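You operate a simulated robot arm through the tools that you are given. There is no shell and no other tool. Be economical: measure what you need, move in short steps, check, and stop when the job is done.

Carry out the task below with a simulated two-armed robot. There is one attempt and no reset: what you move stays moved.

JOB
Wipe up the spill on the top of the white table with the cloth and put it back.

It is judged by the outcome, as a careful person would: the job done as asked, and still so three seconds after it is handed in. It fails if anything else is knocked over, pushed out of place, dropped, spilled or broken. Flat cloth is picked up by pressing the open fingertips on it (5 to 10 N) and closing them slowly along it; thin cloth reads only 2 to 8 mm in the jaws.

ROBOT AND FRAMES
Two 7-joint arms with two-finger parallel grippers on one trunk, on a base that drives. Base frame: it is fixed to the floor where the robot stands at the start and does not move with it; the origin is under the middle of the robot, x ahead of it, y to its left, z up. Readings come in cm, degrees, newtons and seconds.
The left shoulder is at the start at [5, 16.1, 107.3], the right one opposite. With the tool pointing down near the work surface each hand reaches from about 10 to 66 cm from the robot's upright axis, wherever it stands, measured 20 degrees to its own side. Payload 3.43 kg a hand.
Tool frame (each hand has its own): the origin (TCP) lies between the finger pads and is the grasp point; the fingertips stand 3 cm ahead of it; z points along the fingers, y is the line along which they close. The gripper opens to 9.4 cm. The fingers are 2.8 cm wide and 1 cm thick; the gripper's body (5 by 9.6 cm) begins 5.5 cm behind the TCP.
Orientation is told as [roll, pitch, yaw] about the base's x, y, z axes, in that order, counted from this pose: with the fingers straight down and closing along the base's y, the tool's x points along the base's -x, its y along +y and its z along -z.

CONTROLS
- The arms move only by the tool apply_moves. It takes "left_plan", "right_plan" or both (then of equal length, played together; a hand with none holds still); each is a list of rows, each a list of 7 numbers: the opening, from 0 (shut) to 1 (fully open), then the shift along the base's x, y, z in cm, then the turn, a rotation vector about the base's x, y, z in degrees. In form: [[grip, tx, ty, tz, ax, ay, az], ...]. A call has 1 to 10 rows; each row shifts and turns the commanded pose from where the row before left it. A row lasts 0.2 s, in which the tool goes at most 5 cm and 8.6 degrees; a call with a longer step from one row to the next is refused whole, and so is a gripper value outside its range. A pose out of reach is approached as far as the arm can. The call stops where the force on the tool passes 40 N (or 10 N more than at its start, if that is more) or the arm is blocked; 0.2 s more then pass. Each finger travels about 4.5 cm/s and halts on what it meets, pressing with about 40 N; the grip force reading is that of the motor and also rises with nothing between the fingers. The clock runs only during rows and for 0.2 s after the last one: add rows that do not move to give the fingers time. The reply holds the time, the measured pose of the TCP, the force on the tool along the base axes, the opening and the grip force, in the units named above and with some noise, with the torque about the TCP (base axes, N m) and any sound that the robot's microphone picked up, and new pictures: "pictures" is both (left out), scene, wrist or none (wrist: the cameras of the hands that moved).
- Cameras (640 x 400 px; columns grow to the right, rows downward): "scene" is now at [11.75, -3.19, 118.36]; the picture's right is [-0.38, -0.93, 0.00], its down [-0.65, 0.26, -0.72] and it looks along [0.66, -0.27, -0.70] (base axes); focal length 292 px, centre (320, 200). "left" rides on the left gripper at [7.6, -1.4, -10.2] in its tool frame; the picture's right is [0.18, 0.98, 0.00], its down [-0.75, 0.14, -0.64] and it looks along [-0.63, 0.12, 0.77] (tool axes); focal length 243 px, centre (320, 200). "right" rides on the right gripper at [7.6, 1.4, -10.2] in its tool frame; the picture's right is [-0.18, 0.98, 0.00], its down [-0.75, -0.14, -0.64] and it looks along [-0.63, -0.12, 0.77] (tool axes); focal length 243 px, centre (320, 200). There is no depth. A picture from a camera that has moved, and an enlarged one, comes with that camera's place and axes in the base frame and with its lens.
- slide_trunk(by): slides the trunk up (or, below 0, down) by that many cm; the arms and the scene camera ride with it, the base frame stays. It gives what a move gives, with no picture.
- base_move(legs): drives the robot by 1 to 6 legs, each [ahead, left, turn to the left] in cm, cm and degrees, along the robot's own axes; the way and the turn of a leg run together, so that a leg with both is an arc; at most 150 cm and 180 degrees a leg. The arms and the cameras ride along, it lands a little off, and it stops where it bumps. It gives what a move gives, and a new picture of the scene camera.
- turn_head(pan, tilt): turns the head with the scene camera to pan (to the left, within 80 degrees either way) and tilt (down, from -29 to 69), counted from straight ahead of the robot. It gives what a move gives, and a new picture of the scene camera.
- zoom(camera, box): a new picture of the part [left, top, right, bottom] of that camera's present view, enlarged. It takes no simulated time.
- close_job(): hands the job in; it is judged then, once.

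Go step by step. Nothing tells you exact positions but the pictures and the camera data: compare them with the known pose of the tool, close in by small moves and look again before you grip or let go. The budget is 120 turns and 260 pictures, counting those below and the enlarged ones. Unless the task says otherwise, let go and move clear before handing in, and close with one line.

The tools are called after "Emit:" as a command line: name --argument value ..., lists and objects as JSON in quotes. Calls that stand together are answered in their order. apply_moves: Moves the arms, as the interface text tells. Its arguments: {"type":"object","properties":{"left_plan":{"type":"array","items":{"type":"array","items":{"type":"number"}}},"right_plan":{"type":"array","items":{"type":"array","items":{"type":"number"}}},"pictures":{"type":"string","enum":["both","scene","wrist","none"]}},"required":[]} The other tools are called the same way: slide_trunk (by) slides the trunk up or down; base_move (legs) drives the base; turn_head (pan, tilt) turns the head that bears the scene camera; zoom (camera, box) takes an enlarged picture of a part of a camera's view; close_job () hands the job in.

At the start:

```text
clock: 0.0
left_position: [47.31, -0.85, 95.13]
left_ee_rot: [-0.1, -0.1, 0.0]
left_ft_force: [1.0, -0.4, -0.3]
left_wrist_torque: [-0.01, 0.02, 0.01]
left_opening: 9.41
left_grasp_force: 0.1
right_position: [34.84, -43.61, 94.88]
right_ee_rot: [-0.1, -0.1, 0.0]
right_ft_force: [-0.2, -0.3, 0.1]
right_wrist_torque: [0.0, -0.03, 0.03]
right_opening: 9.4
right_grasp_force: 0.2
trunk travel left (down, up): [-10.0, 16.7]
robot x, y, heading: [-0.28, 0.05, 0.1]
head pan, tilt: [-22.3, 44.3]
```

scene: 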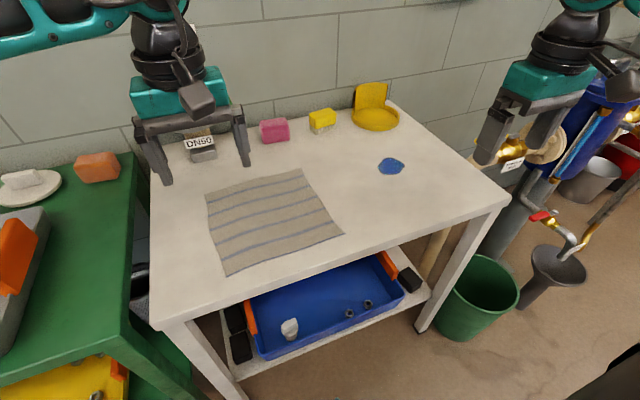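
right: 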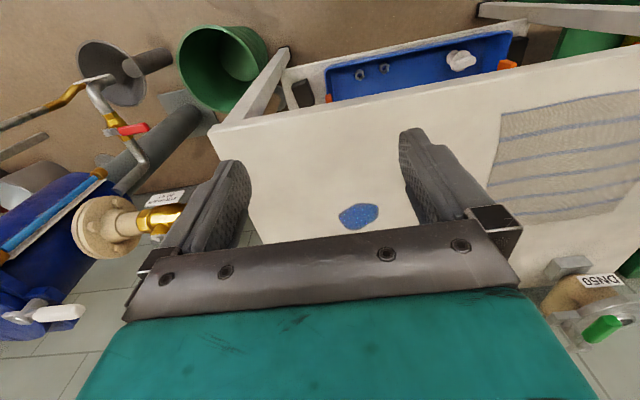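
left: 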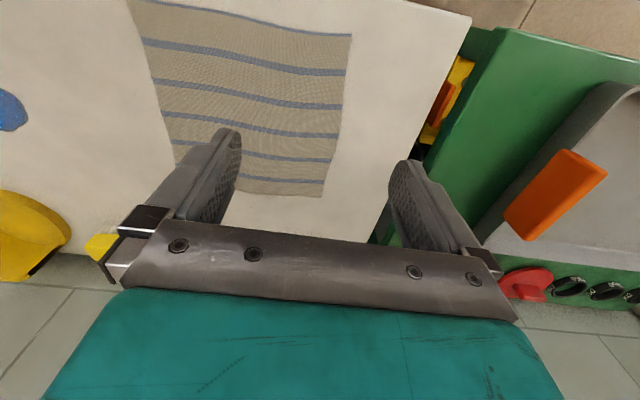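

The white table top is at about z=73.5. The cloth lies flat over x 43–66, y −21–2, and the blue spill is near [58,−41]. I'll drive sideways to the right first so that both are within reach.

Emit:
base_move --legs '[[0, -18, 0]]'

```text
clock: 2.2
left_position: [47.31, -18.63, 95.05]
left_ee_rot: [-0.1, 0.0, 0.1]
left_ft_force: [0.2, 0.0, -0.5]
left_wrist_torque: [-0.02, 0.02, 0.0]
left_opening: 9.38
left_grasp_force: 0.2
right_position: [35.07, -61.34, 94.82]
right_ee_rot: [0.0, -0.1, 0.1]
right_ft_force: [1.8, 1.0, -0.1]
right_wrist_torque: [0.01, -0.01, 0.0]
right_opening: 9.39
right_grasp_force: 0.1
trunk travel left (down, up): [-10.0, 16.7]
robot x, y, heading: [0.34, -17.95, 0.4]
head pan, tilt: [-22.3, 44.3]
camera scene: at [11.78, -21.19, 118.36], right [-0.38, -0.93, 0.0], down [-0.65, 0.26, -0.72], along [0.66, -0.27, -0.7], focal length 292 px, centre (320, 200)
```

scene: 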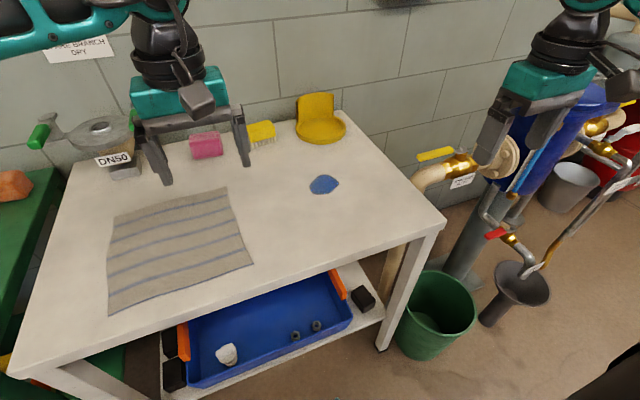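

The recheck agrees: cloth x 43–66, y −21–2, spill about [58.8,−41.4]. I'll move the left hand aside and bring the right hand above the cloth's right edge.

Emit:
apply_moves --left_plan '[[1, 0.5, 3, 0, 0, 0, 0], [1, 0.5, 3, 0, 0, 0, 0], [1, 0.5, 3, 0, 0, 0, 0], [1, 0.5, 3, 0, 0, 0, 0], [1, 0.5, 3, 0, 0, 0, 0], [1, 0.5, 3, 0, 0, 0, 0], [1, 0.5, 3, 0, 0, 0, 0], [1, 0.5, 3, 0, 0, 0, 0], [1, 0.5, 3, 0, 0, 0, 0], [1, 0.5, 0, 0, 0, 0, 0]]' --right_plan '[[0.5, 1.94, 4.38, 0, 0, 0, 0], [0.5, 1.94, 4.38, 0, 0, 0, 0], [0.5, 1.94, 4.38, 0, 0, 0, 0], [0.5, 1.94, 4.38, 0, 0, 0, 0], [0.5, 1.94, 4.38, 0, 0, 0, 0], [0.5, 1.94, 4.38, 0, 0, 0, 0], [0.5, 1.94, 4.38, 0, 0, 0, 0], [0.5, 1.94, 4.38, 0, 0, 0, 0], [0.5, 1.94, 4.38, 0, 0, 0, 0], [0.5, 1.94, 4.38, 0, 0, 0, 0]]' --pictures "none"

Emit:
apply_moves --right_plan '[[0.5, 0, 0, -4, 0, 0, 0], [0.5, 0, 0, -4, 0, 0, 0], [0.5, 0, 0, -4, 0, 0, 0], [0.5, 0, 0, -1.8, 0, 0, 0], [0.5, 0, 0, 0, 0, 0, 0]]'

```text
clock: 4.4
left_position: [52.29, 8.19, 94.96]
left_ee_rot: [0.1, -0.1, 0.1]
left_ft_force: [-0.7, 0.3, -0.4]
left_wrist_torque: [-0.02, -0.03, -0.01]
left_opening: 9.41
left_grasp_force: 0.0
right_position: [45.86, -31.09, 96.13]
right_ee_rot: [0.0, 0.0, 0.1]
right_ft_force: [0.0, -0.1, 0.3]
right_wrist_torque: [0.01, 0.0, 0.0]
right_opening: 4.71
right_grasp_force: 0.0
right hand out of reach, approached as far as the arm can: row 7, 8, 9, 10
trunk travel left (down, up): [-10.0, 16.7]
robot x, y, heading: [-0.0, -17.84, 0.0]
head pan, tilt: [-22.3, 44.3]
```

```text
clock: 5.6
left_position: [52.26, 8.26, 95.09]
left_ee_rot: [-0.1, 0.0, 0.2]
left_ft_force: [0.0, 0.5, 0.1]
left_wrist_torque: [0.02, 0.01, 0.0]
left_opening: 9.4
left_grasp_force: 0.0
right_position: [43.69, -34.08, 83.65]
right_ee_rot: [0.2, -0.1, 0.1]
right_ft_force: [0.7, -0.4, 0.0]
right_wrist_torque: [-0.02, 0.01, 0.03]
right_opening: 4.71
right_grasp_force: 0.0
right hand out of reach, approached as far as the arm can: row 1, 2, 3, 4
trunk travel left (down, up): [-10.0, 16.7]
robot x, y, heading: [0.26, -18.26, 0.3]
head pan, tilt: [-22.3, 44.3]
camera scene: at [11.77, -21.17, 118.37], right [-0.38, -0.93, 0.0], down [-0.65, 0.26, -0.72], along [0.66, -0.27, -0.7], focal length 292 px, centre (320, 200)
camera right: at [36.16, -32.59, 93.81], right [0.18, 0.98, 0.0], down [0.75, -0.14, 0.64], along [0.63, -0.12, -0.77], focal length 243 px, centre (320, 200)
```

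scene: 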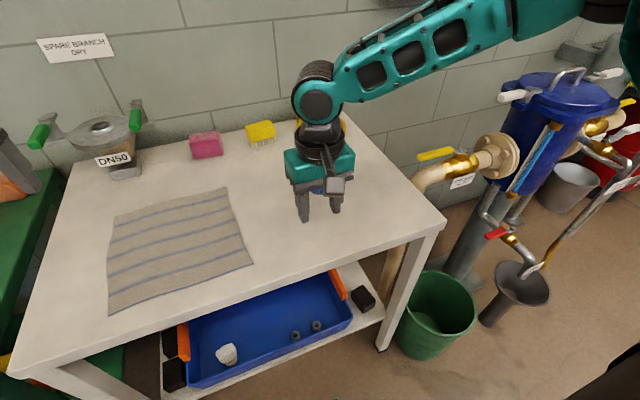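
right: 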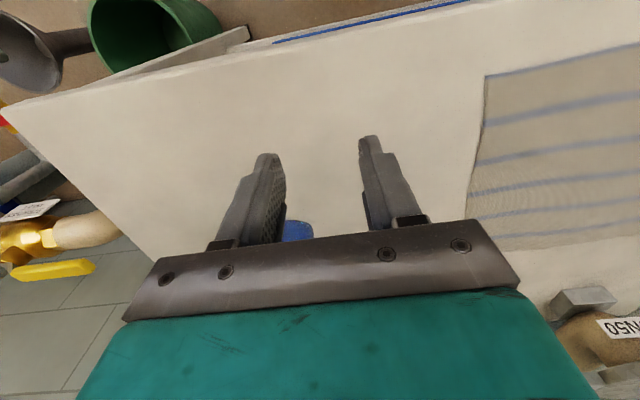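

The right arm stopped short of the target and is at [43.7,−34,83.7]. I'll test small steps to find its limits, and look down to see how much room there is ahead of the base.

Emit:
apply_moves --right_plan '[[0.5, 0, 3, 0, 0, 0, 0], [0.5, 0, 3, 0, 0, 0, 0], [0.5, 0, 3, 0, 0, 0, 0], [0.5, 0, 0, 0, 0, 0, 0]]' --pictures "none"

Emit:
turn_head --pan 0 --tilt 65

```text
clock: 6.6
left_position: [52.18, 8.24, 94.99]
left_ee_rot: [0.0, -0.1, 0.2]
left_ft_force: [-0.6, 0.9, 0.5]
left_wrist_torque: [0.0, 0.0, -0.01]
left_opening: 9.41
left_grasp_force: 0.1
right_position: [40.81, -30.89, 86.66]
right_ee_rot: [0.1, -0.1, 0.1]
right_ft_force: [0.4, 0.2, 0.1]
right_wrist_torque: [0.0, 0.01, 0.02]
right_opening: 4.71
right_grasp_force: 0.1
right hand out of reach, approached as far as the arm can: row 1, 2, 3
trunk travel left (down, up): [-10.0, 16.7]
robot x, y, heading: [-0.08, -18.05, 0.0]
head pan, tilt: [-22.3, 44.3]
```

```text
clock: 7.5
left_position: [52.26, 8.16, 94.94]
left_ee_rot: [0.0, 0.0, 0.1]
left_ft_force: [0.6, 0.6, 0.1]
left_wrist_torque: [0.03, -0.03, -0.03]
left_opening: 9.43
left_grasp_force: 0.0
right_position: [40.79, -30.84, 86.63]
right_ee_rot: [0.0, -0.1, 0.1]
right_ft_force: [-1.0, 0.2, -0.1]
right_wrist_torque: [0.04, -0.01, 0.01]
right_opening: 4.71
right_grasp_force: 0.1
trunk travel left (down, up): [-10.0, 16.7]
robot x, y, heading: [0.16, -18.39, 0.4]
head pan, tilt: [0.0, 65.0]
camera scene: at [10.26, -18.08, 115.77], right [0.0, -1.0, 0.0], down [-0.91, 0.0, -0.42], along [0.42, 0.0, -0.91], focal length 292 px, centre (320, 200)
```

scene: 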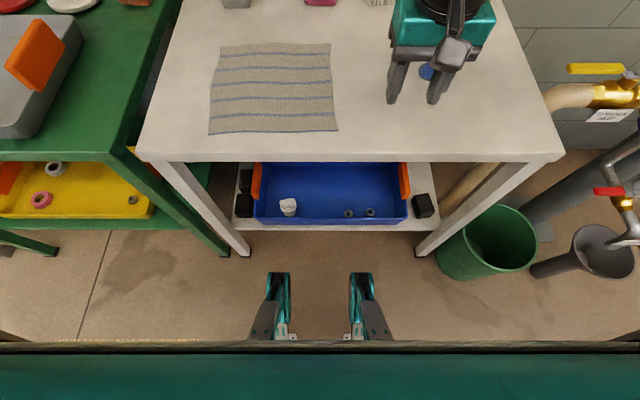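

The base's front feet are low and can slide under the table's shelf, so there is room to drive ahead. I'll pull the hands back, then drive ahead and left so the right hand works on its own side.

Emit:
apply_moves --left_plan '[[1, -4, 0, 0, 0, 0, 0], [1, -4, 0, 0, 0, 0, 0], [1, -4, 0, 0, 0, 0, 0]]' --right_plan '[[0.5, -3, -4, 0, 0, 0, 0], [0.5, -3, -4, 0, 0, 0, 0], [0.5, -3, -4, 0, 0, 0, 0]]' --pictures "none"

Emit:
base_move --legs '[[0, 14, 0], [12, 0, 0]]'

```text
clock: 8.3
left_position: [40.27, 8.22, 94.88]
left_ee_rot: [-0.1, 0.0, 0.2]
left_ft_force: [0.2, -0.3, 0.0]
left_wrist_torque: [-0.03, -0.02, 0.01]
left_opening: 9.4
left_grasp_force: 0.2
right_position: [31.78, -42.9, 86.69]
right_ee_rot: [0.1, -0.1, 0.2]
right_ft_force: [0.2, 0.0, -0.4]
right_wrist_torque: [-0.02, 0.05, -0.03]
right_opening: 4.7
right_grasp_force: 0.1
trunk travel left (down, up): [-10.0, 16.7]
robot x, y, heading: [0.31, -18.08, 0.1]
head pan, tilt: [0.0, 65.0]
```

```text
clock: 10.9
left_position: [49.34, 22.23, 95.08]
left_ee_rot: [-0.1, -0.1, 0.2]
left_ft_force: [0.3, -0.2, -0.5]
left_wrist_torque: [0.03, 0.02, -0.01]
left_opening: 9.41
left_grasp_force: 0.1
right_position: [40.84, -28.87, 86.62]
right_ee_rot: [0.1, -0.1, 0.3]
right_ft_force: [-0.3, -0.8, 0.0]
right_wrist_torque: [0.03, 0.01, -0.02]
right_opening: 4.69
right_grasp_force: 0.0
trunk travel left (down, up): [-10.0, 16.7]
robot x, y, heading: [9.09, -4.44, 0.3]
head pan, tilt: [0.0, 65.0]
stopped in leg 2: the robot was blocked; the commanded pose is now the measured one
camera scene: at [19.3, -4.08, 115.77], right [0.0, -1.0, 0.0], down [-0.91, 0.0, -0.42], along [0.42, 0.0, -0.91], focal length 292 px, centre (320, 200)
```

scene: 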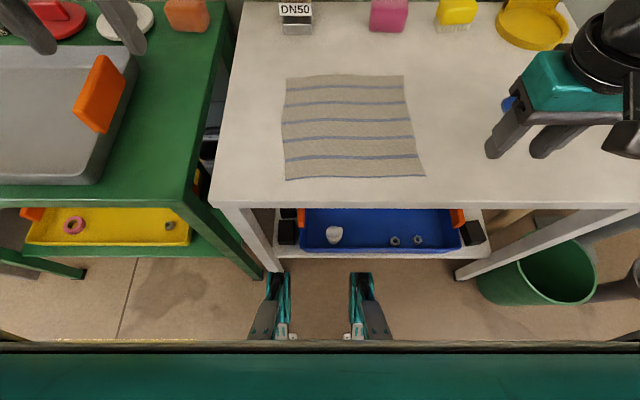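

One foot bumped the table leg, but the table and cloth are where they were. I'll back off 1 cm and then test the right hand's reach toward the cloth's right edge.

Emit:
base_move --legs '[[-1, -4, 0]]'

Emit:
apply_moves --right_plan '[[0.5, 2, 3, -1, 0, 0, 0], [0.5, 2, 3, -1, 0, 0, 0], [0.5, 2, 3, -1, 0, 0, 0], [0.5, 2, 3, -1, 0, 0, 0], [0.5, 0, 0, 0, 0, 0, 0]]' --pictures "scene"

```text
clock: 11.9
left_position: [48.25, 18.29, 95.14]
left_ee_rot: [0.1, 0.0, 0.2]
left_ft_force: [-0.3, 0.6, -0.3]
left_wrist_torque: [0.0, 0.02, -0.01]
left_opening: 9.38
left_grasp_force: 0.0
right_position: [40.01, -32.84, 86.65]
right_ee_rot: [-0.1, -0.1, 0.1]
right_ft_force: [-0.2, -0.1, 0.3]
right_wrist_torque: [0.02, -0.01, -0.01]
right_opening: 4.71
right_grasp_force: 0.0
trunk travel left (down, up): [-10.0, 16.7]
robot x, y, heading: [8.2, -8.1, 0.3]
head pan, tilt: [0.0, 65.0]
camera scene: at [18.4, -8.07, 115.76], right [0.0, -1.0, 0.0], down [-0.91, 0.0, -0.42], along [0.42, 0.0, -0.91], focal length 292 px, centre (320, 200)
```

scene: 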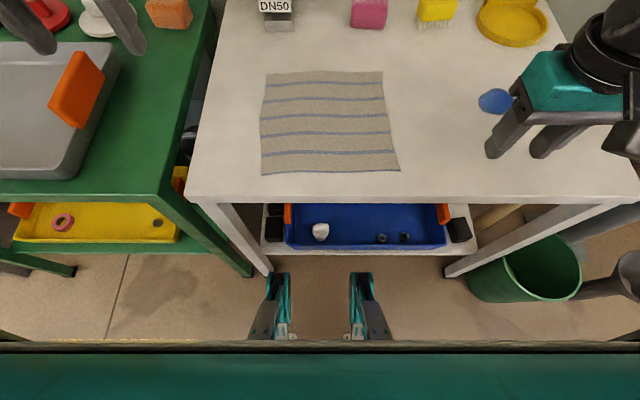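

```text
clock: 13.1
left_position: [48.51, 18.26, 94.96]
left_ee_rot: [0.0, 0.0, 0.2]
left_ft_force: [-0.5, -1.0, 0.0]
left_wrist_torque: [0.02, -0.02, -0.02]
left_opening: 9.39
left_grasp_force: 0.0
right_position: [47.63, -21.82, 83.27]
right_ee_rot: [0.1, -0.1, 0.0]
right_ft_force: [-0.8, 0.2, 0.1]
right_wrist_torque: [-0.01, -0.01, -0.01]
right_opening: 4.68
right_grasp_force: 0.0
right hand out of reach, approached as far as the arm can: row 4
trunk travel left (down, up): [-10.0, 16.7]
robot x, y, heading: [7.96, -7.89, 0.3]
head pan, tilt: [0.0, 65.0]
camera scene: at [18.42, -8.04, 115.76], right [0.0, -1.0, 0.0], down [-0.91, 0.0, -0.42], along [0.42, 0.0, -0.91], focal length 292 px, centre (320, 200)
```

scene: 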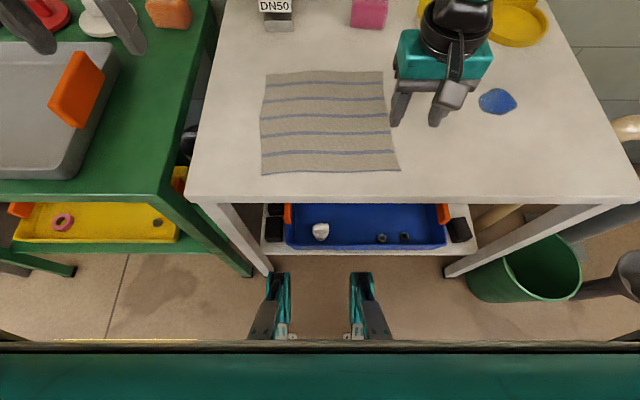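

The right arm's reach toward the middle appears limited by a joint, so I'll test whether turning the wrist frees it.

Emit:
apply_moves --right_plan '[[0.5, 0, 0, 0, 0, 0, 8], [0.5, 0, 0, 0, 0, 0, 8], [0.5, 0, 0, 0, 0, 0, 8], [0.5, 1, 2, 0, 0, 0, 0], [0.5, 1, 2, 0, 0, 0, 0], [0.5, 0, 0, 0, 0, 0, 0]]' --pictures "none"

```text
clock: 14.5
left_position: [48.49, 18.36, 94.78]
left_ee_rot: [0.0, 0.0, 0.2]
left_ft_force: [-0.6, 0.1, -0.2]
left_wrist_torque: [0.0, -0.01, 0.01]
left_opening: 9.39
left_grasp_force: 0.0
right_position: [48.26, -21.23, 84.96]
right_ee_rot: [0.1, -0.1, 24.3]
right_ft_force: [-0.7, -0.3, -0.2]
right_wrist_torque: [0.01, 0.02, 0.02]
right_opening: 4.7
right_grasp_force: 0.0
right hand out of reach, approached as far as the arm can: row 4, 5
trunk travel left (down, up): [-10.0, 16.7]
robot x, y, heading: [8.11, -8.07, 0.2]
head pan, tilt: [0.0, 65.0]
```

Wrist yaw isn't the limit, but the arm reached further when it was higher relative to the shoulder. I'll lower the trunk and test again.

Emit:
apply_moves --right_plan '[[0.5, 0, -1, 3, 0, 0, -8], [0.5, 0, -1, 3, 0, 0, -8], [0.5, 0, -1, 3, 0, 0, -8]]' --pictures "none"

Emit:
slide_trunk --by -9.5

Emit:
apply_moves --right_plan '[[0.5, 1, 1, 0, 0, 0, 0], [0.5, 1, 1.5, 0, 0, 0, 0], [0.5, 1.5, 2, 0, 0, 0, 0], [0.5, 1.5, 2, 0, 0, 0, 0], [0.5, 0, 0, 0, 0, 0, 0]]' --pictures "scene"

```text
clock: 15.3
left_position: [48.37, 18.29, 94.97]
left_ee_rot: [0.0, 0.0, 0.2]
left_ft_force: [0.1, 0.4, 0.0]
left_wrist_torque: [0.0, 0.04, 0.0]
left_opening: 9.39
left_grasp_force: 0.2
right_position: [48.13, -24.44, 93.9]
right_ee_rot: [0.0, 0.0, 0.0]
right_ft_force: [-0.5, -0.3, -0.4]
right_wrist_torque: [0.0, -0.01, 0.0]
right_opening: 4.7
right_grasp_force: 0.1
trunk travel left (down, up): [-10.0, 16.7]
robot x, y, heading: [8.12, -7.92, 0.0]
head pan, tilt: [0.0, 65.0]
```

```text
clock: 16.6
left_position: [48.51, 18.42, 85.41]
left_ee_rot: [0.0, -0.1, 0.2]
left_ft_force: [0.0, -0.1, -0.3]
left_wrist_torque: [-0.01, -0.01, 0.0]
left_opening: 9.38
left_grasp_force: 0.0
right_position: [48.22, -24.21, 84.43]
right_ee_rot: [0.0, -0.1, 0.2]
right_ft_force: [0.6, 0.2, 0.8]
right_wrist_torque: [-0.01, -0.01, 0.01]
right_opening: 4.69
right_grasp_force: 0.1
trunk travel left (down, up): [-0.5, 26.2]
robot x, y, heading: [8.28, -7.8, 0.1]
head pan, tilt: [0.0, 65.0]
```

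```text
clock: 17.8
left_position: [48.46, 18.29, 85.54]
left_ee_rot: [-0.1, 0.0, 0.2]
left_ft_force: [0.5, 0.1, -0.2]
left_wrist_torque: [0.0, 0.0, 0.0]
left_opening: 9.4
left_grasp_force: 0.1
right_position: [51.51, -19.72, 84.39]
right_ee_rot: [0.0, -0.1, 0.1]
right_ft_force: [0.4, -0.2, 0.8]
right_wrist_torque: [-0.04, 0.02, 0.02]
right_opening: 4.69
right_grasp_force: 0.0
right hand out of reach, approached as far as the arm can: row 4
trunk travel left (down, up): [-0.5, 26.2]
robot x, y, heading: [8.34, -7.83, 0.3]
head pan, tilt: [0.0, 65.0]
camera scene: at [18.41, -8.04, 106.26], right [0.0, -1.0, 0.0], down [-0.91, 0.0, -0.42], along [0.42, 0.0, -0.91], focal length 292 px, centre (320, 200)
```

scene: 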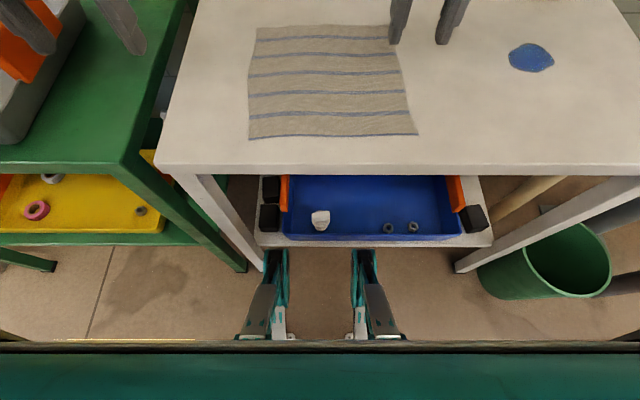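

Lowering the trunk helped. I'll back off slightly and drive 12 cm left, so the cloth's right edge is well on the right hand's side.

Emit:
base_move --legs '[[-2, 0, 0], [0, 12, 0]]'

```text
clock: 19.9
left_position: [46.45, 30.29, 85.45]
left_ee_rot: [-0.1, 0.0, 0.1]
left_ft_force: [1.8, -0.2, -0.3]
left_wrist_torque: [-0.02, 0.03, -0.02]
left_opening: 9.41
left_grasp_force: 0.0
right_position: [49.45, -7.98, 84.44]
right_ee_rot: [0.0, -0.1, 0.0]
right_ft_force: [-1.7, 0.1, -0.6]
right_wrist_torque: [0.02, -0.02, -0.03]
right_opening: 4.68
right_grasp_force: 0.0
trunk travel left (down, up): [-0.5, 26.2]
robot x, y, heading: [6.2, 4.28, 0.1]
head pan, tilt: [0.0, 65.0]
camera scene: at [16.36, 3.93, 106.26], right [0.0, -1.0, 0.0], down [-0.91, 0.0, -0.42], along [0.42, 0.0, -0.91], focal length 292 px, centre (320, 200)
```

scene: 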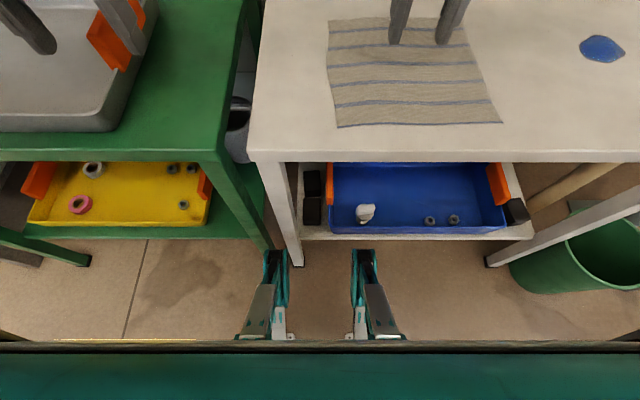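

Now I'll move the right hand over the cloth's right edge at about [53,−17.5,79] and point the head at it.

Emit:
apply_moves --right_plan '[[0.5, 1, -3, 0, 0, 0, 0], [0.5, 1, -3.5, 0, 0, 0, 0], [0.5, 1.5, -3, -1, 0, 0, 0], [0.5, 0, 0, -3.4, 0, 0, 0], [0.5, 0, 0, 0, 0, 0, 0]]' --pictures "wrist"

Emit:
turn_head --pan -25 --tilt 48

```text
clock: 21.1
left_position: [46.4, 30.24, 85.43]
left_ee_rot: [0.0, 0.0, 0.1]
left_ft_force: [0.8, -0.4, 0.4]
left_wrist_torque: [0.03, 0.01, 0.0]
left_opening: 9.41
left_grasp_force: 0.1
right_position: [52.93, -17.21, 80.0]
right_ee_rot: [0.1, -0.2, 0.1]
right_ft_force: [0.7, 1.0, 0.3]
right_wrist_torque: [0.02, 0.03, 0.01]
right_opening: 4.69
right_grasp_force: 0.1
trunk travel left (down, up): [-0.5, 26.2]
robot x, y, heading: [6.44, 3.95, -0.1]
head pan, tilt: [0.0, 65.0]
camera right: at [45.29, -15.87, 90.22], right [0.18, 0.98, 0.0], down [0.75, -0.14, 0.64], along [0.63, -0.12, -0.77], focal length 243 px, centre (320, 200)
```

right: 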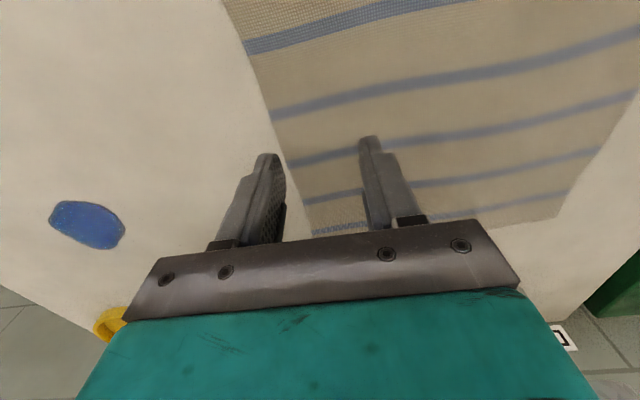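

```text
clock: 22.0
left_position: [46.38, 30.23, 85.39]
left_ee_rot: [0.1, 0.0, 0.1]
left_ft_force: [0.5, 0.3, -0.6]
left_wrist_torque: [0.02, -0.03, 0.0]
left_opening: 9.39
left_grasp_force: 0.0
right_position: [52.84, -17.17, 80.1]
right_ee_rot: [0.0, -0.1, 0.1]
right_ft_force: [-1.2, -0.1, -0.7]
right_wrist_torque: [-0.02, 0.03, 0.01]
right_opening: 4.7
right_grasp_force: 0.0
trunk travel left (down, up): [-0.5, 26.2]
robot x, y, heading: [6.03, 3.56, 0.0]
head pan, tilt: [-25.0, 48.0]
camera scene: at [17.44, 0.61, 108.34], right [-0.42, -0.91, 0.0], down [-0.67, 0.31, -0.67], along [0.61, -0.28, -0.74], focal length 292 px, centre (320, 200)
```

scene: 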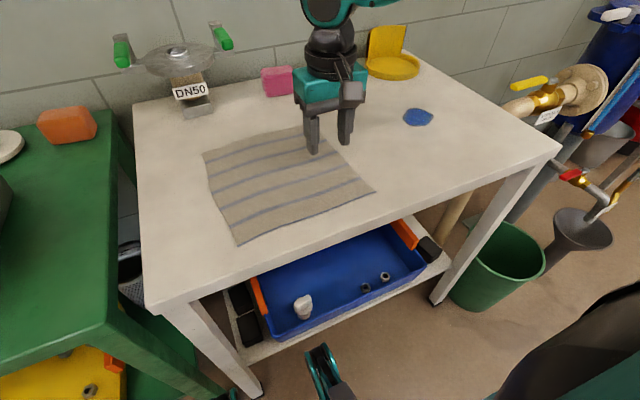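

The cloth edge here is at y≈−20.3. I'll shift 1 cm inward and press down gently.

Emit:
apply_moves --right_plan '[[0.5, 0, 1, -1, 0, 0, 0], [0.5, 0, 0, -1, 0, 0, 0], [0.5, 0, 0, -0.5, 0, 0, 0], [0.5, 0, 0, -0.3, 0, 0, 0], [0.5, 0, 0, 0, 0, 0, 0]]' --pictures "none"

```text
clock: 23.2
left_position: [46.44, 30.12, 85.56]
left_ee_rot: [-0.1, 0.0, 0.1]
left_ft_force: [-0.2, 0.2, -0.3]
left_wrist_torque: [-0.01, -0.02, -0.01]
left_opening: 9.42
left_grasp_force: 0.1
right_position: [52.9, -16.4, 77.18]
right_ee_rot: [0.0, -0.2, 0.0]
right_ft_force: [-0.1, -0.4, 0.3]
right_wrist_torque: [0.01, 0.02, 0.02]
right_opening: 4.71
right_grasp_force: 0.0
trunk travel left (down, up): [-0.5, 26.2]
robot x, y, heading: [6.27, 3.92, 0.2]
head pan, tilt: [-25.0, 48.0]
```

Emit:
apply_moves --right_plan '[[0.5, 0, 0, -0.3, 0, 0, 0], [0.5, 0, 0, -0.2, 0, 0, 0], [0.5, 0, 0, 0, 0, 0, 0]]' --pictures "none"

```text
clock: 24.0
left_position: [46.1, 30.29, 85.6]
left_ee_rot: [0.0, -0.2, 0.1]
left_ft_force: [-0.2, 0.1, 0.0]
left_wrist_torque: [0.0, 0.01, 0.02]
left_opening: 9.4
left_grasp_force: 0.0
right_position: [52.99, -16.52, 77.19]
right_ee_rot: [0.0, -0.4, 0.1]
right_ft_force: [-4.9, -3.2, 32.5]
right_wrist_torque: [-0.82, 0.3, -0.09]
right_opening: 4.74
right_grasp_force: 0.2
trunk travel left (down, up): [-0.5, 26.2]
robot x, y, heading: [5.98, 4.28, 0.1]
head pan, tilt: [-25.0, 48.0]
```

Contact is at z≈77.2, which puts the table top near 74.2, but 32 N is too hard. I'll ease off and read again.

Emit:
apply_moves --right_plan '[[0.5, 0, 0, 0.34, 0, 0, 0], [0.5, 0, 0, 0, 0, 0, 0]]' --pictures "none"

```text
clock: 24.6
left_position: [46.31, 30.27, 85.61]
left_ee_rot: [0.0, -0.1, 0.1]
left_ft_force: [-0.4, 0.3, -1.0]
left_wrist_torque: [0.0, -0.04, -0.01]
left_opening: 9.39
left_grasp_force: 0.0
right_position: [52.97, -16.32, 77.24]
right_ee_rot: [0.0, -0.3, 0.1]
right_ft_force: [0.7, 0.0, 15.2]
right_wrist_torque: [-0.42, -0.03, 0.02]
right_opening: 4.73
right_grasp_force: 0.1
trunk travel left (down, up): [-0.5, 26.2]
robot x, y, heading: [6.51, 4.24, 0.2]
head pan, tilt: [-25.0, 48.0]
```

Now I'll ease off to about 8 N and close slowly along the cloth.

Emit:
apply_moves --right_plan '[[0.5, 0, 0, 0.13, 0, 0, 0], [0.42, 0, 0, 0, 0, 0, 0], [0.35, 0, 0, 0, 0, 0, 0], [0.28, 0, 0, 0, 0, 0, 0], [0.21, 0, 0, 0, 0, 0, 0], [0.14, 0, 0, 0, 0, 0, 0], [0.07, 0, 0, 0, 0, 0, 0], [0, 0, 0, 0, 0, 0, 0], [0, 0, 0, 0, 0, 0, 0]]'

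```text
clock: 26.6
left_position: [46.43, 30.27, 85.47]
left_ee_rot: [0.0, 0.0, 0.0]
left_ft_force: [-0.2, 0.5, 0.7]
left_wrist_torque: [-0.04, 0.01, -0.03]
left_opening: 9.41
left_grasp_force: 0.1
right_position: [52.82, -16.41, 77.24]
right_ee_rot: [0.0, -0.1, 0.2]
right_ft_force: [0.3, -0.1, 0.5]
right_wrist_torque: [0.0, 0.01, 0.0]
right_opening: 0.2
right_grasp_force: 36.9
trunk travel left (down, up): [-0.5, 26.2]
robot x, y, heading: [5.92, 4.13, 0.2]
head pan, tilt: [-25.0, 48.0]
camera scene: at [17.44, 0.6, 108.35], right [-0.42, -0.91, 0.0], down [-0.67, 0.31, -0.67], along [0.61, -0.28, -0.74], focal length 292 px, centre (320, 200)
camera right: at [45.36, -14.95, 87.39], right [0.18, 0.98, 0.0], down [0.75, -0.14, 0.64], along [0.63, -0.12, -0.77], focal length 243 px, centre (320, 200)
```

scene: 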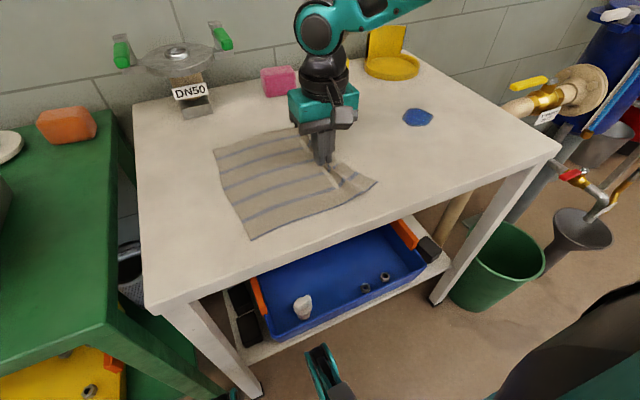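
right: 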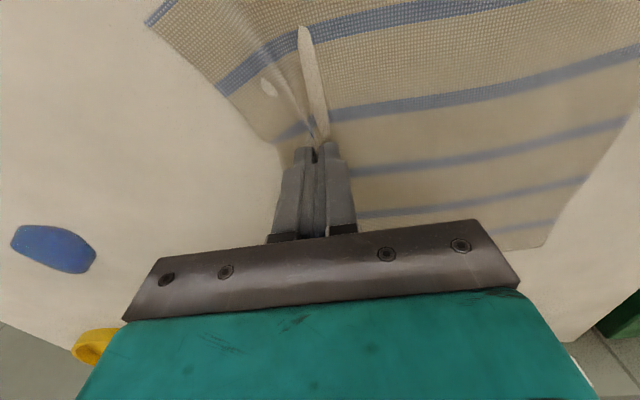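

A pleat is gripped at 2 mm, which fits thin cloth. I'll raise it a few millimetres and drag toward −y, checking that the cloth follows.

Emit:
apply_moves --right_plan '[[0, 0, 0, 0.5, 0, 0, 0], [0, 0, -1.5, 0, 0, 0, 0], [0, 0.2, -2, 0, 0, 0, 0], [0, 0.2, -2, 0, 0, 0, 0], [0, 0.2, -2, 0, 0, 0, 0], [0, 0, 0, 0, 0, 0, 0]]' --pictures "scene"

```text
clock: 28.0
left_position: [46.28, 30.31, 85.5]
left_ee_rot: [-0.1, 0.0, 0.2]
left_ft_force: [-0.1, 0.7, 0.3]
left_wrist_torque: [0.01, 0.01, -0.02]
left_opening: 9.39
left_grasp_force: 0.0
right_position: [53.63, -23.87, 77.71]
right_ee_rot: [-0.1, -0.1, 0.1]
right_ft_force: [0.9, 0.5, -0.1]
right_wrist_torque: [0.01, 0.02, 0.0]
right_opening: 0.19
right_grasp_force: 36.5
trunk travel left (down, up): [-0.5, 26.2]
robot x, y, heading: [5.86, 3.82, 0.1]
head pan, tilt: [-25.0, 48.0]
camera scene: at [17.44, 0.6, 108.35], right [-0.42, -0.91, 0.0], down [-0.67, 0.31, -0.67], along [0.61, -0.28, -0.74], focal length 292 px, centre (320, 200)
```

scene: 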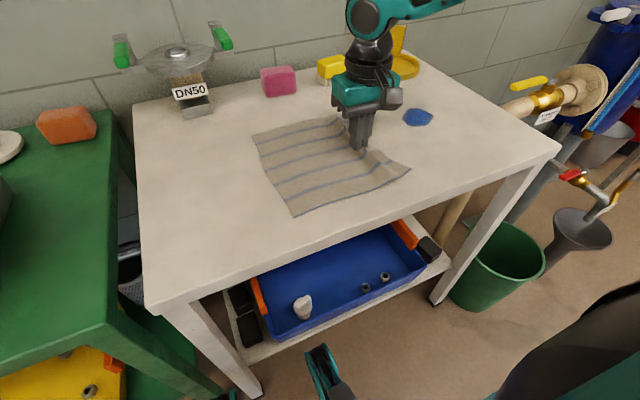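

The cloth follows flat. I'll drive the base right 14 cm, which drags the cloth along and restores reach.

Emit:
base_move --legs '[[0, -14, 0]]'

```text
clock: 29.9
left_position: [46.45, 16.25, 85.44]
left_ee_rot: [-0.1, 0.0, 0.1]
left_ft_force: [-1.0, 0.0, -0.5]
left_wrist_torque: [0.0, 0.0, 0.02]
left_opening: 9.42
left_grasp_force: 0.1
right_position: [53.57, -37.84, 77.75]
right_ee_rot: [0.0, -0.1, 0.0]
right_ft_force: [0.9, -0.4, -0.9]
right_wrist_torque: [0.01, 0.01, -0.01]
right_opening: 0.22
right_grasp_force: 36.9
trunk travel left (down, up): [-0.5, 26.2]
robot x, y, heading: [6.22, -9.97, 0.0]
head pan, tilt: [-25.0, 48.0]
camera scene: at [17.46, -13.38, 108.35], right [-0.42, -0.91, 0.0], down [-0.67, 0.31, -0.67], along [0.61, -0.28, -0.74], focal length 292 px, centre (320, 200)
```

scene: 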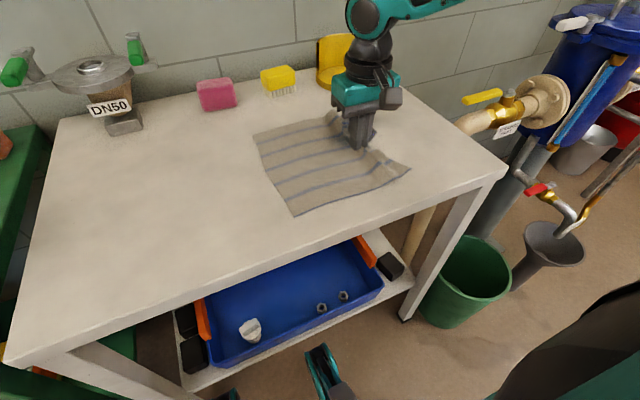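

The cloth has reached the spill. I'll press lightly and drag on across it.

Emit:
apply_moves --right_plan '[[0, 0, 0, -0.5, 0, 0, 0], [0, 1.5, 0, 0, 0, 0, 0], [0, 1.5, -1.5, 0, 0, 0, 0], [0, 1.5, -1.5, 0, 0, 0, 0], [0, 0.5, -2, 0, 0, 0, 0], [0, 0, -2, 0, 0, 0, 0], [0, 0, -2, 0, 0, 0, 0], [0, 0, 0, 0, 0, 0, 0]]'

```text
clock: 31.7
left_position: [46.29, 16.18, 85.38]
left_ee_rot: [-0.1, -0.1, 0.0]
left_ft_force: [-0.5, -0.5, -1.0]
left_wrist_torque: [0.01, 0.04, 0.0]
left_opening: 9.41
left_grasp_force: 0.1
right_position: [58.48, -46.96, 77.16]
right_ee_rot: [0.0, -0.2, 0.1]
right_ft_force: [0.0, 1.3, 2.5]
right_wrist_torque: [0.07, -0.04, 0.04]
right_opening: 0.19
right_grasp_force: 36.2
trunk travel left (down, up): [-0.5, 26.2]
robot x, y, heading: [6.45, -10.21, 0.2]
head pan, tilt: [-25.0, 48.0]
camera scene: at [17.45, -13.36, 108.35], right [-0.42, -0.91, 0.0], down [-0.67, 0.31, -0.67], along [0.61, -0.28, -0.74], focal length 292 px, centre (320, 200)
camera right: at [50.94, -45.36, 87.35], right [0.18, 0.98, 0.0], down [0.75, -0.14, 0.64], along [0.63, -0.12, -0.77], focal length 243 px, centre (320, 200)
```

scene: 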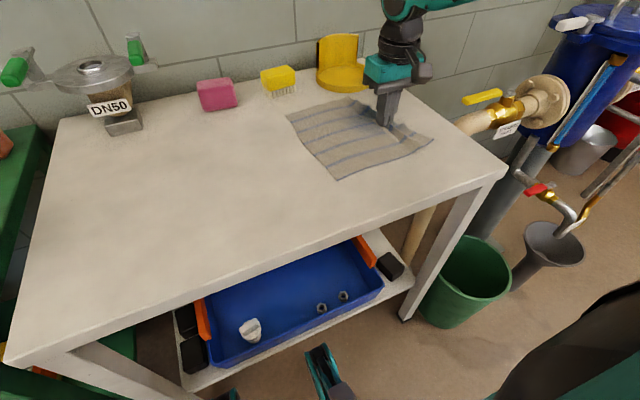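
right: 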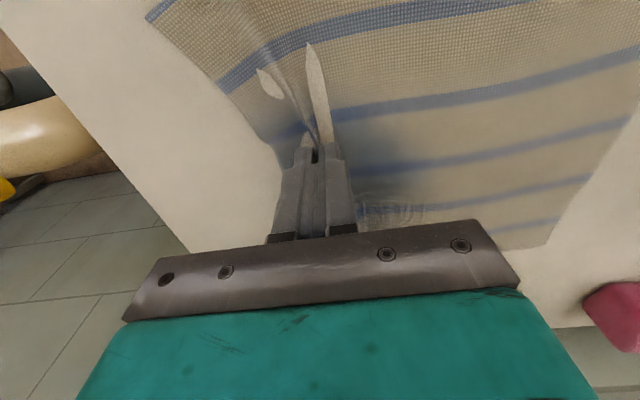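

The cloth now covers the spill, which appears to be soaking in. I'll scrub over the spill area with light pressure.

Emit:
apply_moves --right_plan '[[0, 0, 2, -0.1, 0, 0, 0], [0, -1.5, 2, 0, 0, 0, 0], [0, 0, 2, 0, 0, 0, 0], [0, 1.5, 0, 0, 0, 0, 0], [0, 1.5, 0, 0, 0, 0, 0], [0, 1.5, -1, 0, 0, 0, 0], [0, -1.5, -1, 0, 0, 0, 0], [0, -1.5, -2, 0, 0, 0, 0], [0, 0, -2, 0, 0, 0, 0], [0, 0, -2, 0, 0, 0, 0]]' --pictures "none"

Emit:
apply_moves --right_plan '[[0, 0, -1, 0.1, 0, 0, 0], [0, 0, -1, 3, 0, 0, 0], [0, 0, 0, 4, 0, 0, 0], [0, 0, 0, 4, 0, 0, 0], [0, 0, 0, 0, 0, 0, 0]]'

```text
clock: 33.9
left_position: [46.38, 16.3, 85.49]
left_ee_rot: [-0.1, -0.1, 0.1]
left_ft_force: [-0.5, 0.2, 0.8]
left_wrist_torque: [-0.01, 0.01, 0.02]
left_opening: 9.4
left_grasp_force: 0.0
right_position: [58.51, -48.74, 77.18]
right_ee_rot: [0.0, -0.1, 0.1]
right_ft_force: [0.5, 3.7, 9.3]
right_wrist_torque: [0.06, 0.0, 0.04]
right_opening: 0.21
right_grasp_force: 36.8
trunk travel left (down, up): [-0.5, 26.2]
robot x, y, heading: [5.91, -10.13, -0.2]
head pan, tilt: [-25.0, 48.0]
```

```text
clock: 35.1
left_position: [46.45, 16.13, 85.44]
left_ee_rot: [0.0, 0.0, 0.1]
left_ft_force: [0.4, 0.8, -0.4]
left_wrist_torque: [0.02, 0.02, 0.03]
left_opening: 9.4
left_grasp_force: 0.2
right_position: [58.68, -50.7, 88.15]
right_ee_rot: [0.1, -0.1, 0.1]
right_ft_force: [-0.6, 0.0, 0.1]
right_wrist_torque: [-0.02, 0.01, -0.01]
right_opening: 0.23
right_grasp_force: 36.7
trunk travel left (down, up): [-0.5, 26.2]
robot x, y, heading: [5.84, -9.58, -0.1]
head pan, tilt: [-25.0, 48.0]
camera scene: at [17.46, -13.38, 108.35], right [-0.42, -0.91, 0.0], down [-0.67, 0.31, -0.67], along [0.61, -0.28, -0.74], focal length 292 px, centre (320, 200)
camera right: at [51.1, -49.25, 98.33], right [0.18, 0.98, 0.0], down [0.75, -0.14, 0.64], along [0.63, -0.12, -0.77], focal length 243 px, centre (320, 200)
```

scene: 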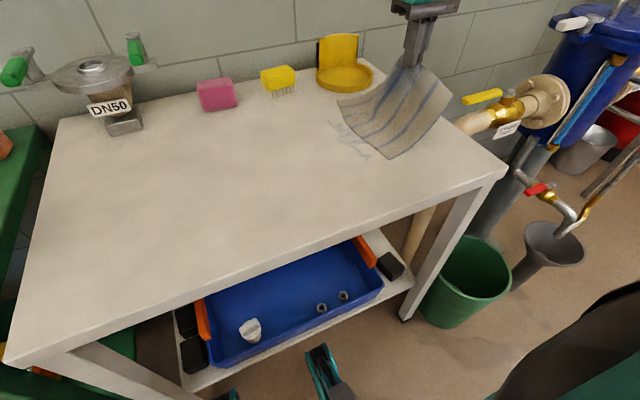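
right: 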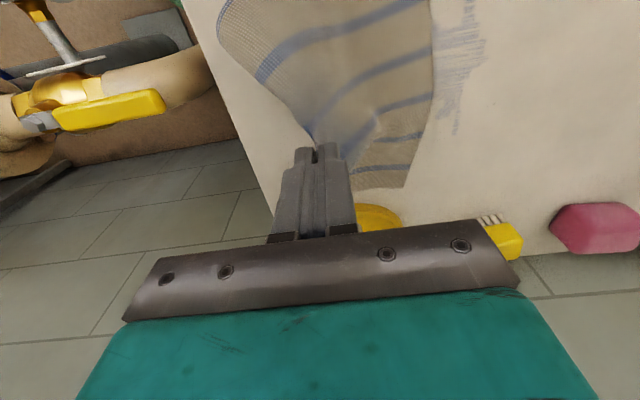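

Most of the spill is gone, but faint streaks remain, so I'll zoom in.

Emit:
zoom --camera "scene" --box '[300, 70, 460, 170]'

Emit:
zoom --camera "right" --box '[380, 0, 580, 140]'

```text
4.00 times, centred on (380, 120) of scene
camera zoom: at [17.46, -13.38, 108.35], right [-0.42, -0.91, 0.0], down [-0.67, 0.31, -0.67], along [0.61, -0.28, -0.74], focal length 1168 px, centre (80, 520)
```

zoom: 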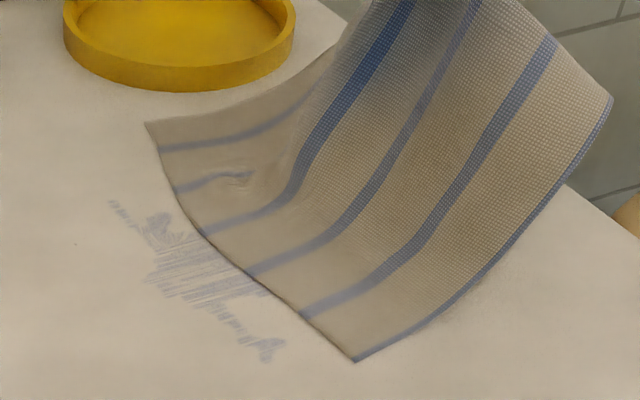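

```text
2.86 times, centred on (480, 70) of right
camera zoom: at [51.1, -49.25, 98.33], right [0.18, 0.98, 0.0], down [0.75, -0.14, 0.64], along [0.63, -0.12, -0.77], focal length 693 px, centre (-137, 571)
```

zoom: 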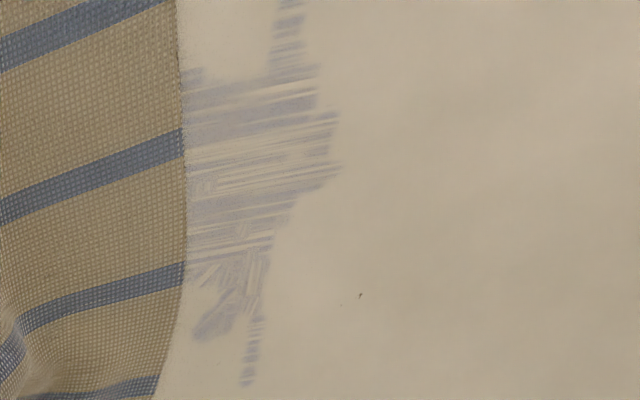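

Streaks remain over roughly x 51–66, y −36 to −46. I'll wipe in pressed strokes toward −y at several x positions, lifting between strokes.

Emit:
apply_moves --right_plan '[[0, 1.7, 4, -2, 0, 0, 0], [0, 1.7, 4, -2, 0, 0, 0], [0, 1.7, 4, -2, 0, 0, 0], [0, 0.4, 3.7, -2.6, 0, 0, 0], [0, 0, 0, -2.5, 0, 0, 0], [0, 0, -3, 0, 0, 0, 0], [0, 0, -3, 0, 0, 0, 0], [0, 0, -3, 0, 0, 0, 0], [0, 0, -3, 0, 0, 0, 0], [0, 0, 0, 2, 0, 0, 0]]' --pictures "none"

Emit:
apply_moves --right_plan '[[0, -0.7, 4, 0, 0, 0, 0], [0, -0.7, 4, 0, 0, 0, 0], [0, -0.8, 4, 0, 0, 0, 0], [0, 0, 0, -2, 0, 0, 0], [0, 0, -3, 0, 0, 0, 0], [0, 0, -3, 0, 0, 0, 0], [0, 0, -3, 0, 0, 0, 0], [0, 0, -3, 0, 0, 0, 0], [0, 0, 0, 2, 0, 0, 0]]' --pictures "scene"

```text
clock: 37.3
left_position: [46.35, 16.31, 85.36]
left_ee_rot: [0.0, 0.1, 0.2]
left_ft_force: [0.1, -0.3, 0.4]
left_wrist_torque: [0.01, 0.01, 0.01]
left_opening: 9.39
left_grasp_force: 0.0
right_position: [61.1, -48.48, 80.14]
right_ee_rot: [0.0, -0.1, 0.1]
right_ft_force: [-0.3, -0.6, -0.7]
right_wrist_torque: [0.04, 0.0, 0.02]
right_opening: 0.22
right_grasp_force: 37.0
right hand out of reach, approached as far as the arm can: row 3, 4, 5
trunk travel left (down, up): [-0.5, 26.2]
robot x, y, heading: [5.88, -10.13, 0.5]
head pan, tilt: [-25.0, 48.0]
```

```text
clock: 39.3
left_position: [46.39, 16.29, 85.46]
left_ee_rot: [0.0, 0.0, 0.1]
left_ft_force: [0.1, 0.2, -0.6]
left_wrist_torque: [-0.04, 0.02, 0.0]
left_opening: 9.4
left_grasp_force: 0.0
right_position: [58.75, -48.61, 79.98]
right_ee_rot: [0.1, -0.2, 0.1]
right_ft_force: [0.0, 0.9, -0.6]
right_wrist_torque: [0.0, 0.0, 0.01]
right_opening: 0.21
right_grasp_force: 36.7
trunk travel left (down, up): [-0.5, 26.2]
robot x, y, heading: [6.16, -9.99, 0.2]
head pan, tilt: [-25.0, 48.0]
camera scene: at [17.46, -13.38, 108.34], right [-0.42, -0.91, 0.0], down [-0.67, 0.31, -0.67], along [0.61, -0.28, -0.74], focal length 292 px, centre (320, 200)
```

scene: 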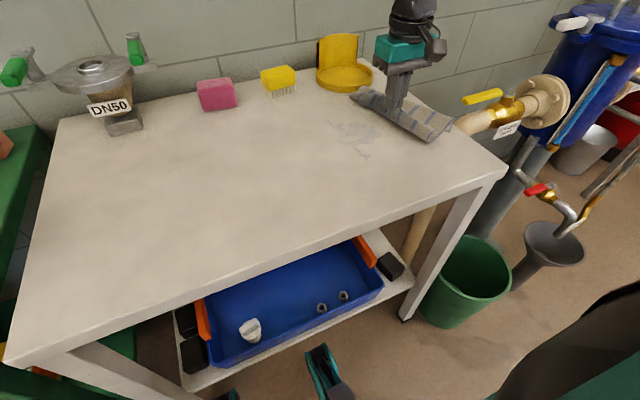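

The cloth has folded around the hand, and the reach cap kept those strokes from touching the table. I'll zoom in on the residue.

Emit:
zoom --camera "scene" --box '[300, 70, 460, 170]'

```text
4.00 times, centred on (380, 120) of scene
camera zoom: at [17.46, -13.38, 108.34], right [-0.42, -0.91, 0.0], down [-0.67, 0.31, -0.67], along [0.61, -0.28, -0.74], focal length 1168 px, centre (80, 520)
```

zoom: 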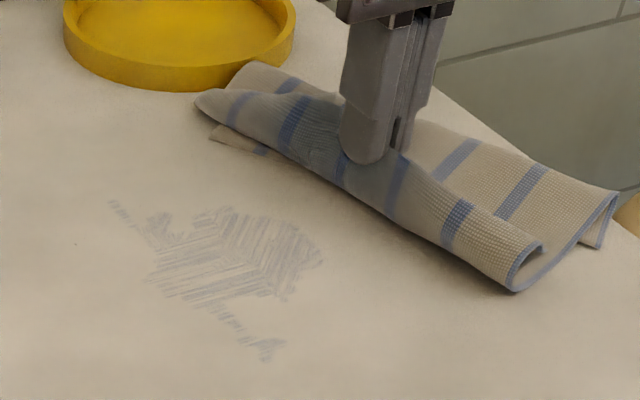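

The streaks cover x 51–65, y −36 to −45, and the cloth is now a folded wad at the hand. I'll pull the hand toward me, away from the dustpan, then drive the base ahead between the table legs to gain reach.

Emit:
apply_moves --right_plan '[[0, -3, 0, 1, 0, 0, 0], [0, -3, 0, 1, 0, 0, 0], [0, -3, 0, 1, 0, 0, 0]]' --pictures "none"

Emit:
base_move --legs '[[0, -4, 0], [7, 0, 0]]'

```text
clock: 40.1
left_position: [46.43, 16.31, 85.46]
left_ee_rot: [0.0, 0.0, 0.1]
left_ft_force: [-0.2, 0.1, 0.2]
left_wrist_torque: [-0.01, -0.01, -0.05]
left_opening: 9.43
left_grasp_force: 0.0
right_position: [49.69, -48.44, 82.91]
right_ee_rot: [0.0, -0.2, 0.0]
right_ft_force: [0.2, -0.1, -0.1]
right_wrist_torque: [-0.02, 0.0, -0.01]
right_opening: 0.21
right_grasp_force: 36.7
trunk travel left (down, up): [-0.5, 26.2]
robot x, y, heading: [6.15, -9.82, 0.2]
head pan, tilt: [-25.0, 48.0]
```

```text
clock: 41.6
left_position: [49.44, 12.04, 85.51]
left_ee_rot: [0.0, -0.1, 0.0]
left_ft_force: [0.7, 0.5, -0.8]
left_wrist_torque: [-0.02, 0.03, -0.01]
left_opening: 9.41
left_grasp_force: 0.2
right_position: [52.75, -52.62, 83.09]
right_ee_rot: [0.0, -0.1, 0.0]
right_ft_force: [-0.4, 0.2, 0.1]
right_wrist_torque: [0.0, 0.0, -0.03]
right_opening: 0.22
right_grasp_force: 36.3
trunk travel left (down, up): [-0.5, 26.2]
robot x, y, heading: [9.21, -14.54, 0.2]
head pan, tilt: [-25.0, 48.0]
stopped in leg 2: the robot was blocked; the commanded pose is now the measured one
camera scene: at [20.45, -17.42, 108.35], right [-0.42, -0.91, 0.0], down [-0.67, 0.31, -0.67], along [0.61, -0.28, -0.74], focal length 292 px, centre (320, 200)
```

scene: 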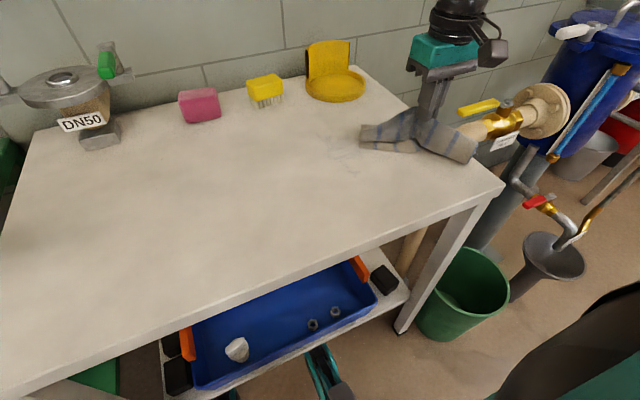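

The base can't go further ahead. From here I'll press the wad down and wipe toward +y across the near part of the streaks.

Emit:
apply_moves --right_plan '[[0, 0, 0, -3, 0, 0, 0], [0, 0, 0, -2.7, 0, 0, 0], [0, 0, 0, -0.3, 0, 0, 0], [0, 0, 3, 0, 0, 0, 0], [0, 0, 3, 0, 0, 0, 0], [0, 0, 3, 0, 0, 0, 0], [0, 0, 3, 0, 0, 0, 0], [0, 0, 3, 0, 0, 0, 0], [0, 0, 0, 0, 0, 0, 0]]' --pictures "scene"

```text
clock: 42.8
left_position: [49.41, 12.16, 85.45]
left_ee_rot: [-0.1, -0.2, 0.0]
left_ft_force: [0.4, -0.5, 0.7]
left_wrist_torque: [-0.02, -0.01, 0.02]
left_opening: 9.42
left_grasp_force: 0.0
right_position: [53.09, -47.61, 77.47]
right_ee_rot: [0.1, -1.1, 0.1]
right_ft_force: [-1.0, 3.3, 16.4]
right_wrist_torque: [0.14, 0.02, 0.0]
right_opening: 0.22
right_grasp_force: 36.6
trunk travel left (down, up): [-0.5, 26.2]
robot x, y, heading: [9.01, -14.07, -0.0]
head pan, tilt: [-25.0, 48.0]
stopped in row 5 (right hand): the force on the tool passed its limit at 42 N (the readings are from after the stop); the commanded pose is now the measured one
camera scene: at [20.35, -17.36, 108.33], right [-0.42, -0.91, 0.0], down [-0.67, 0.31, -0.67], along [0.61, -0.28, -0.74], focal length 292 px, centre (320, 200)
```

scene: 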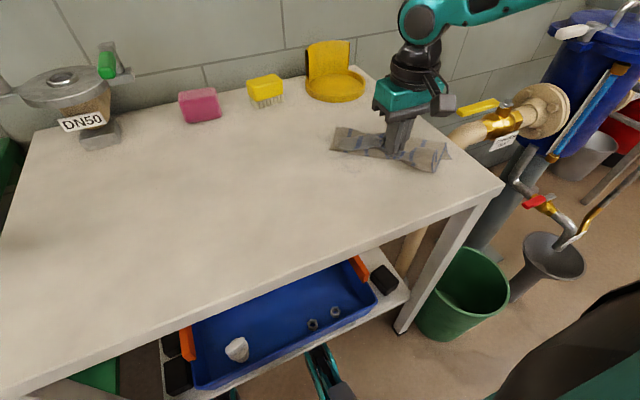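

The wad is thicker, so contact comes sooner and the force limit stopped the stroke. I'll ease up slightly and continue.

Emit:
apply_moves --right_plan '[[0, 0, 2, 0.15, 0, 0, 0], [0, 0, 2, 0, 0, 0, 0], [0, 0, 2, 0, 0, 0, 0], [0, 0, 2, 0, 0, 0, 0], [0, 0, 2, 0, 0, 0, 0], [0, 0, 2, 0, 0, 0, 0], [0, 0, 0, 0, 0, 0, 0]]'

```text
clock: 44.4
left_position: [49.32, 12.24, 85.51]
left_ee_rot: [0.0, -0.2, 0.1]
left_ft_force: [-0.1, -0.7, -0.1]
left_wrist_torque: [0.01, -0.04, 0.03]
left_opening: 9.4
left_grasp_force: 0.1
right_position: [52.85, -35.68, 77.42]
right_ee_rot: [0.0, -0.8, 0.0]
right_ft_force: [-0.3, -2.7, 16.1]
right_wrist_torque: [-0.11, -0.06, -0.01]
right_opening: 0.2
right_grasp_force: 37.2
trunk travel left (down, up): [-0.5, 26.2]
robot x, y, heading: [9.21, -14.18, -0.1]
head pan, tilt: [-25.0, 48.0]
camera scene: at [20.36, -17.4, 108.37], right [-0.42, -0.91, 0.0], down [-0.67, 0.31, -0.67], along [0.61, -0.28, -0.74], focal length 292 px, centre (320, 200)
camera right: at [45.18, -34.14, 87.5], right [0.18, 0.98, 0.0], down [0.74, -0.14, 0.65], along [0.64, -0.12, -0.76], focal length 243 px, centre (320, 200)
```

scene: 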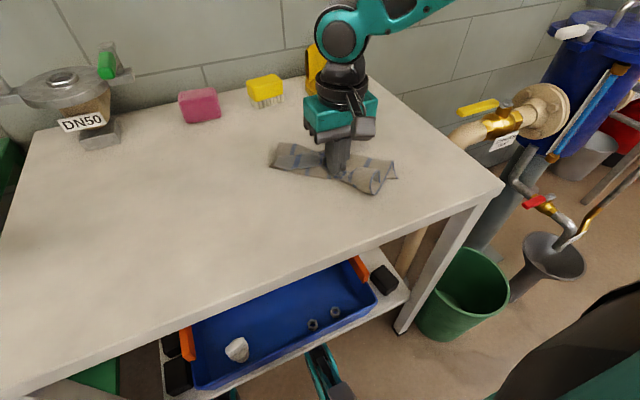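
right: 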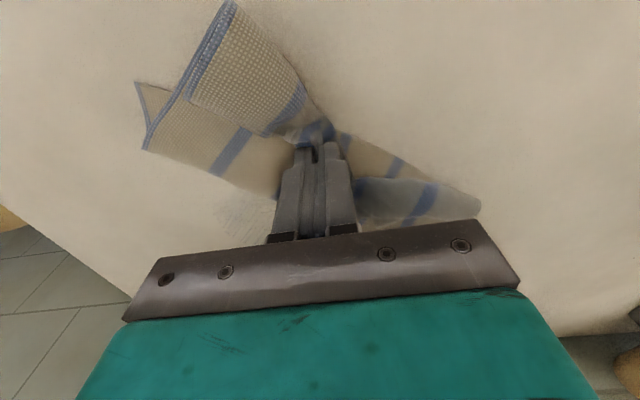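

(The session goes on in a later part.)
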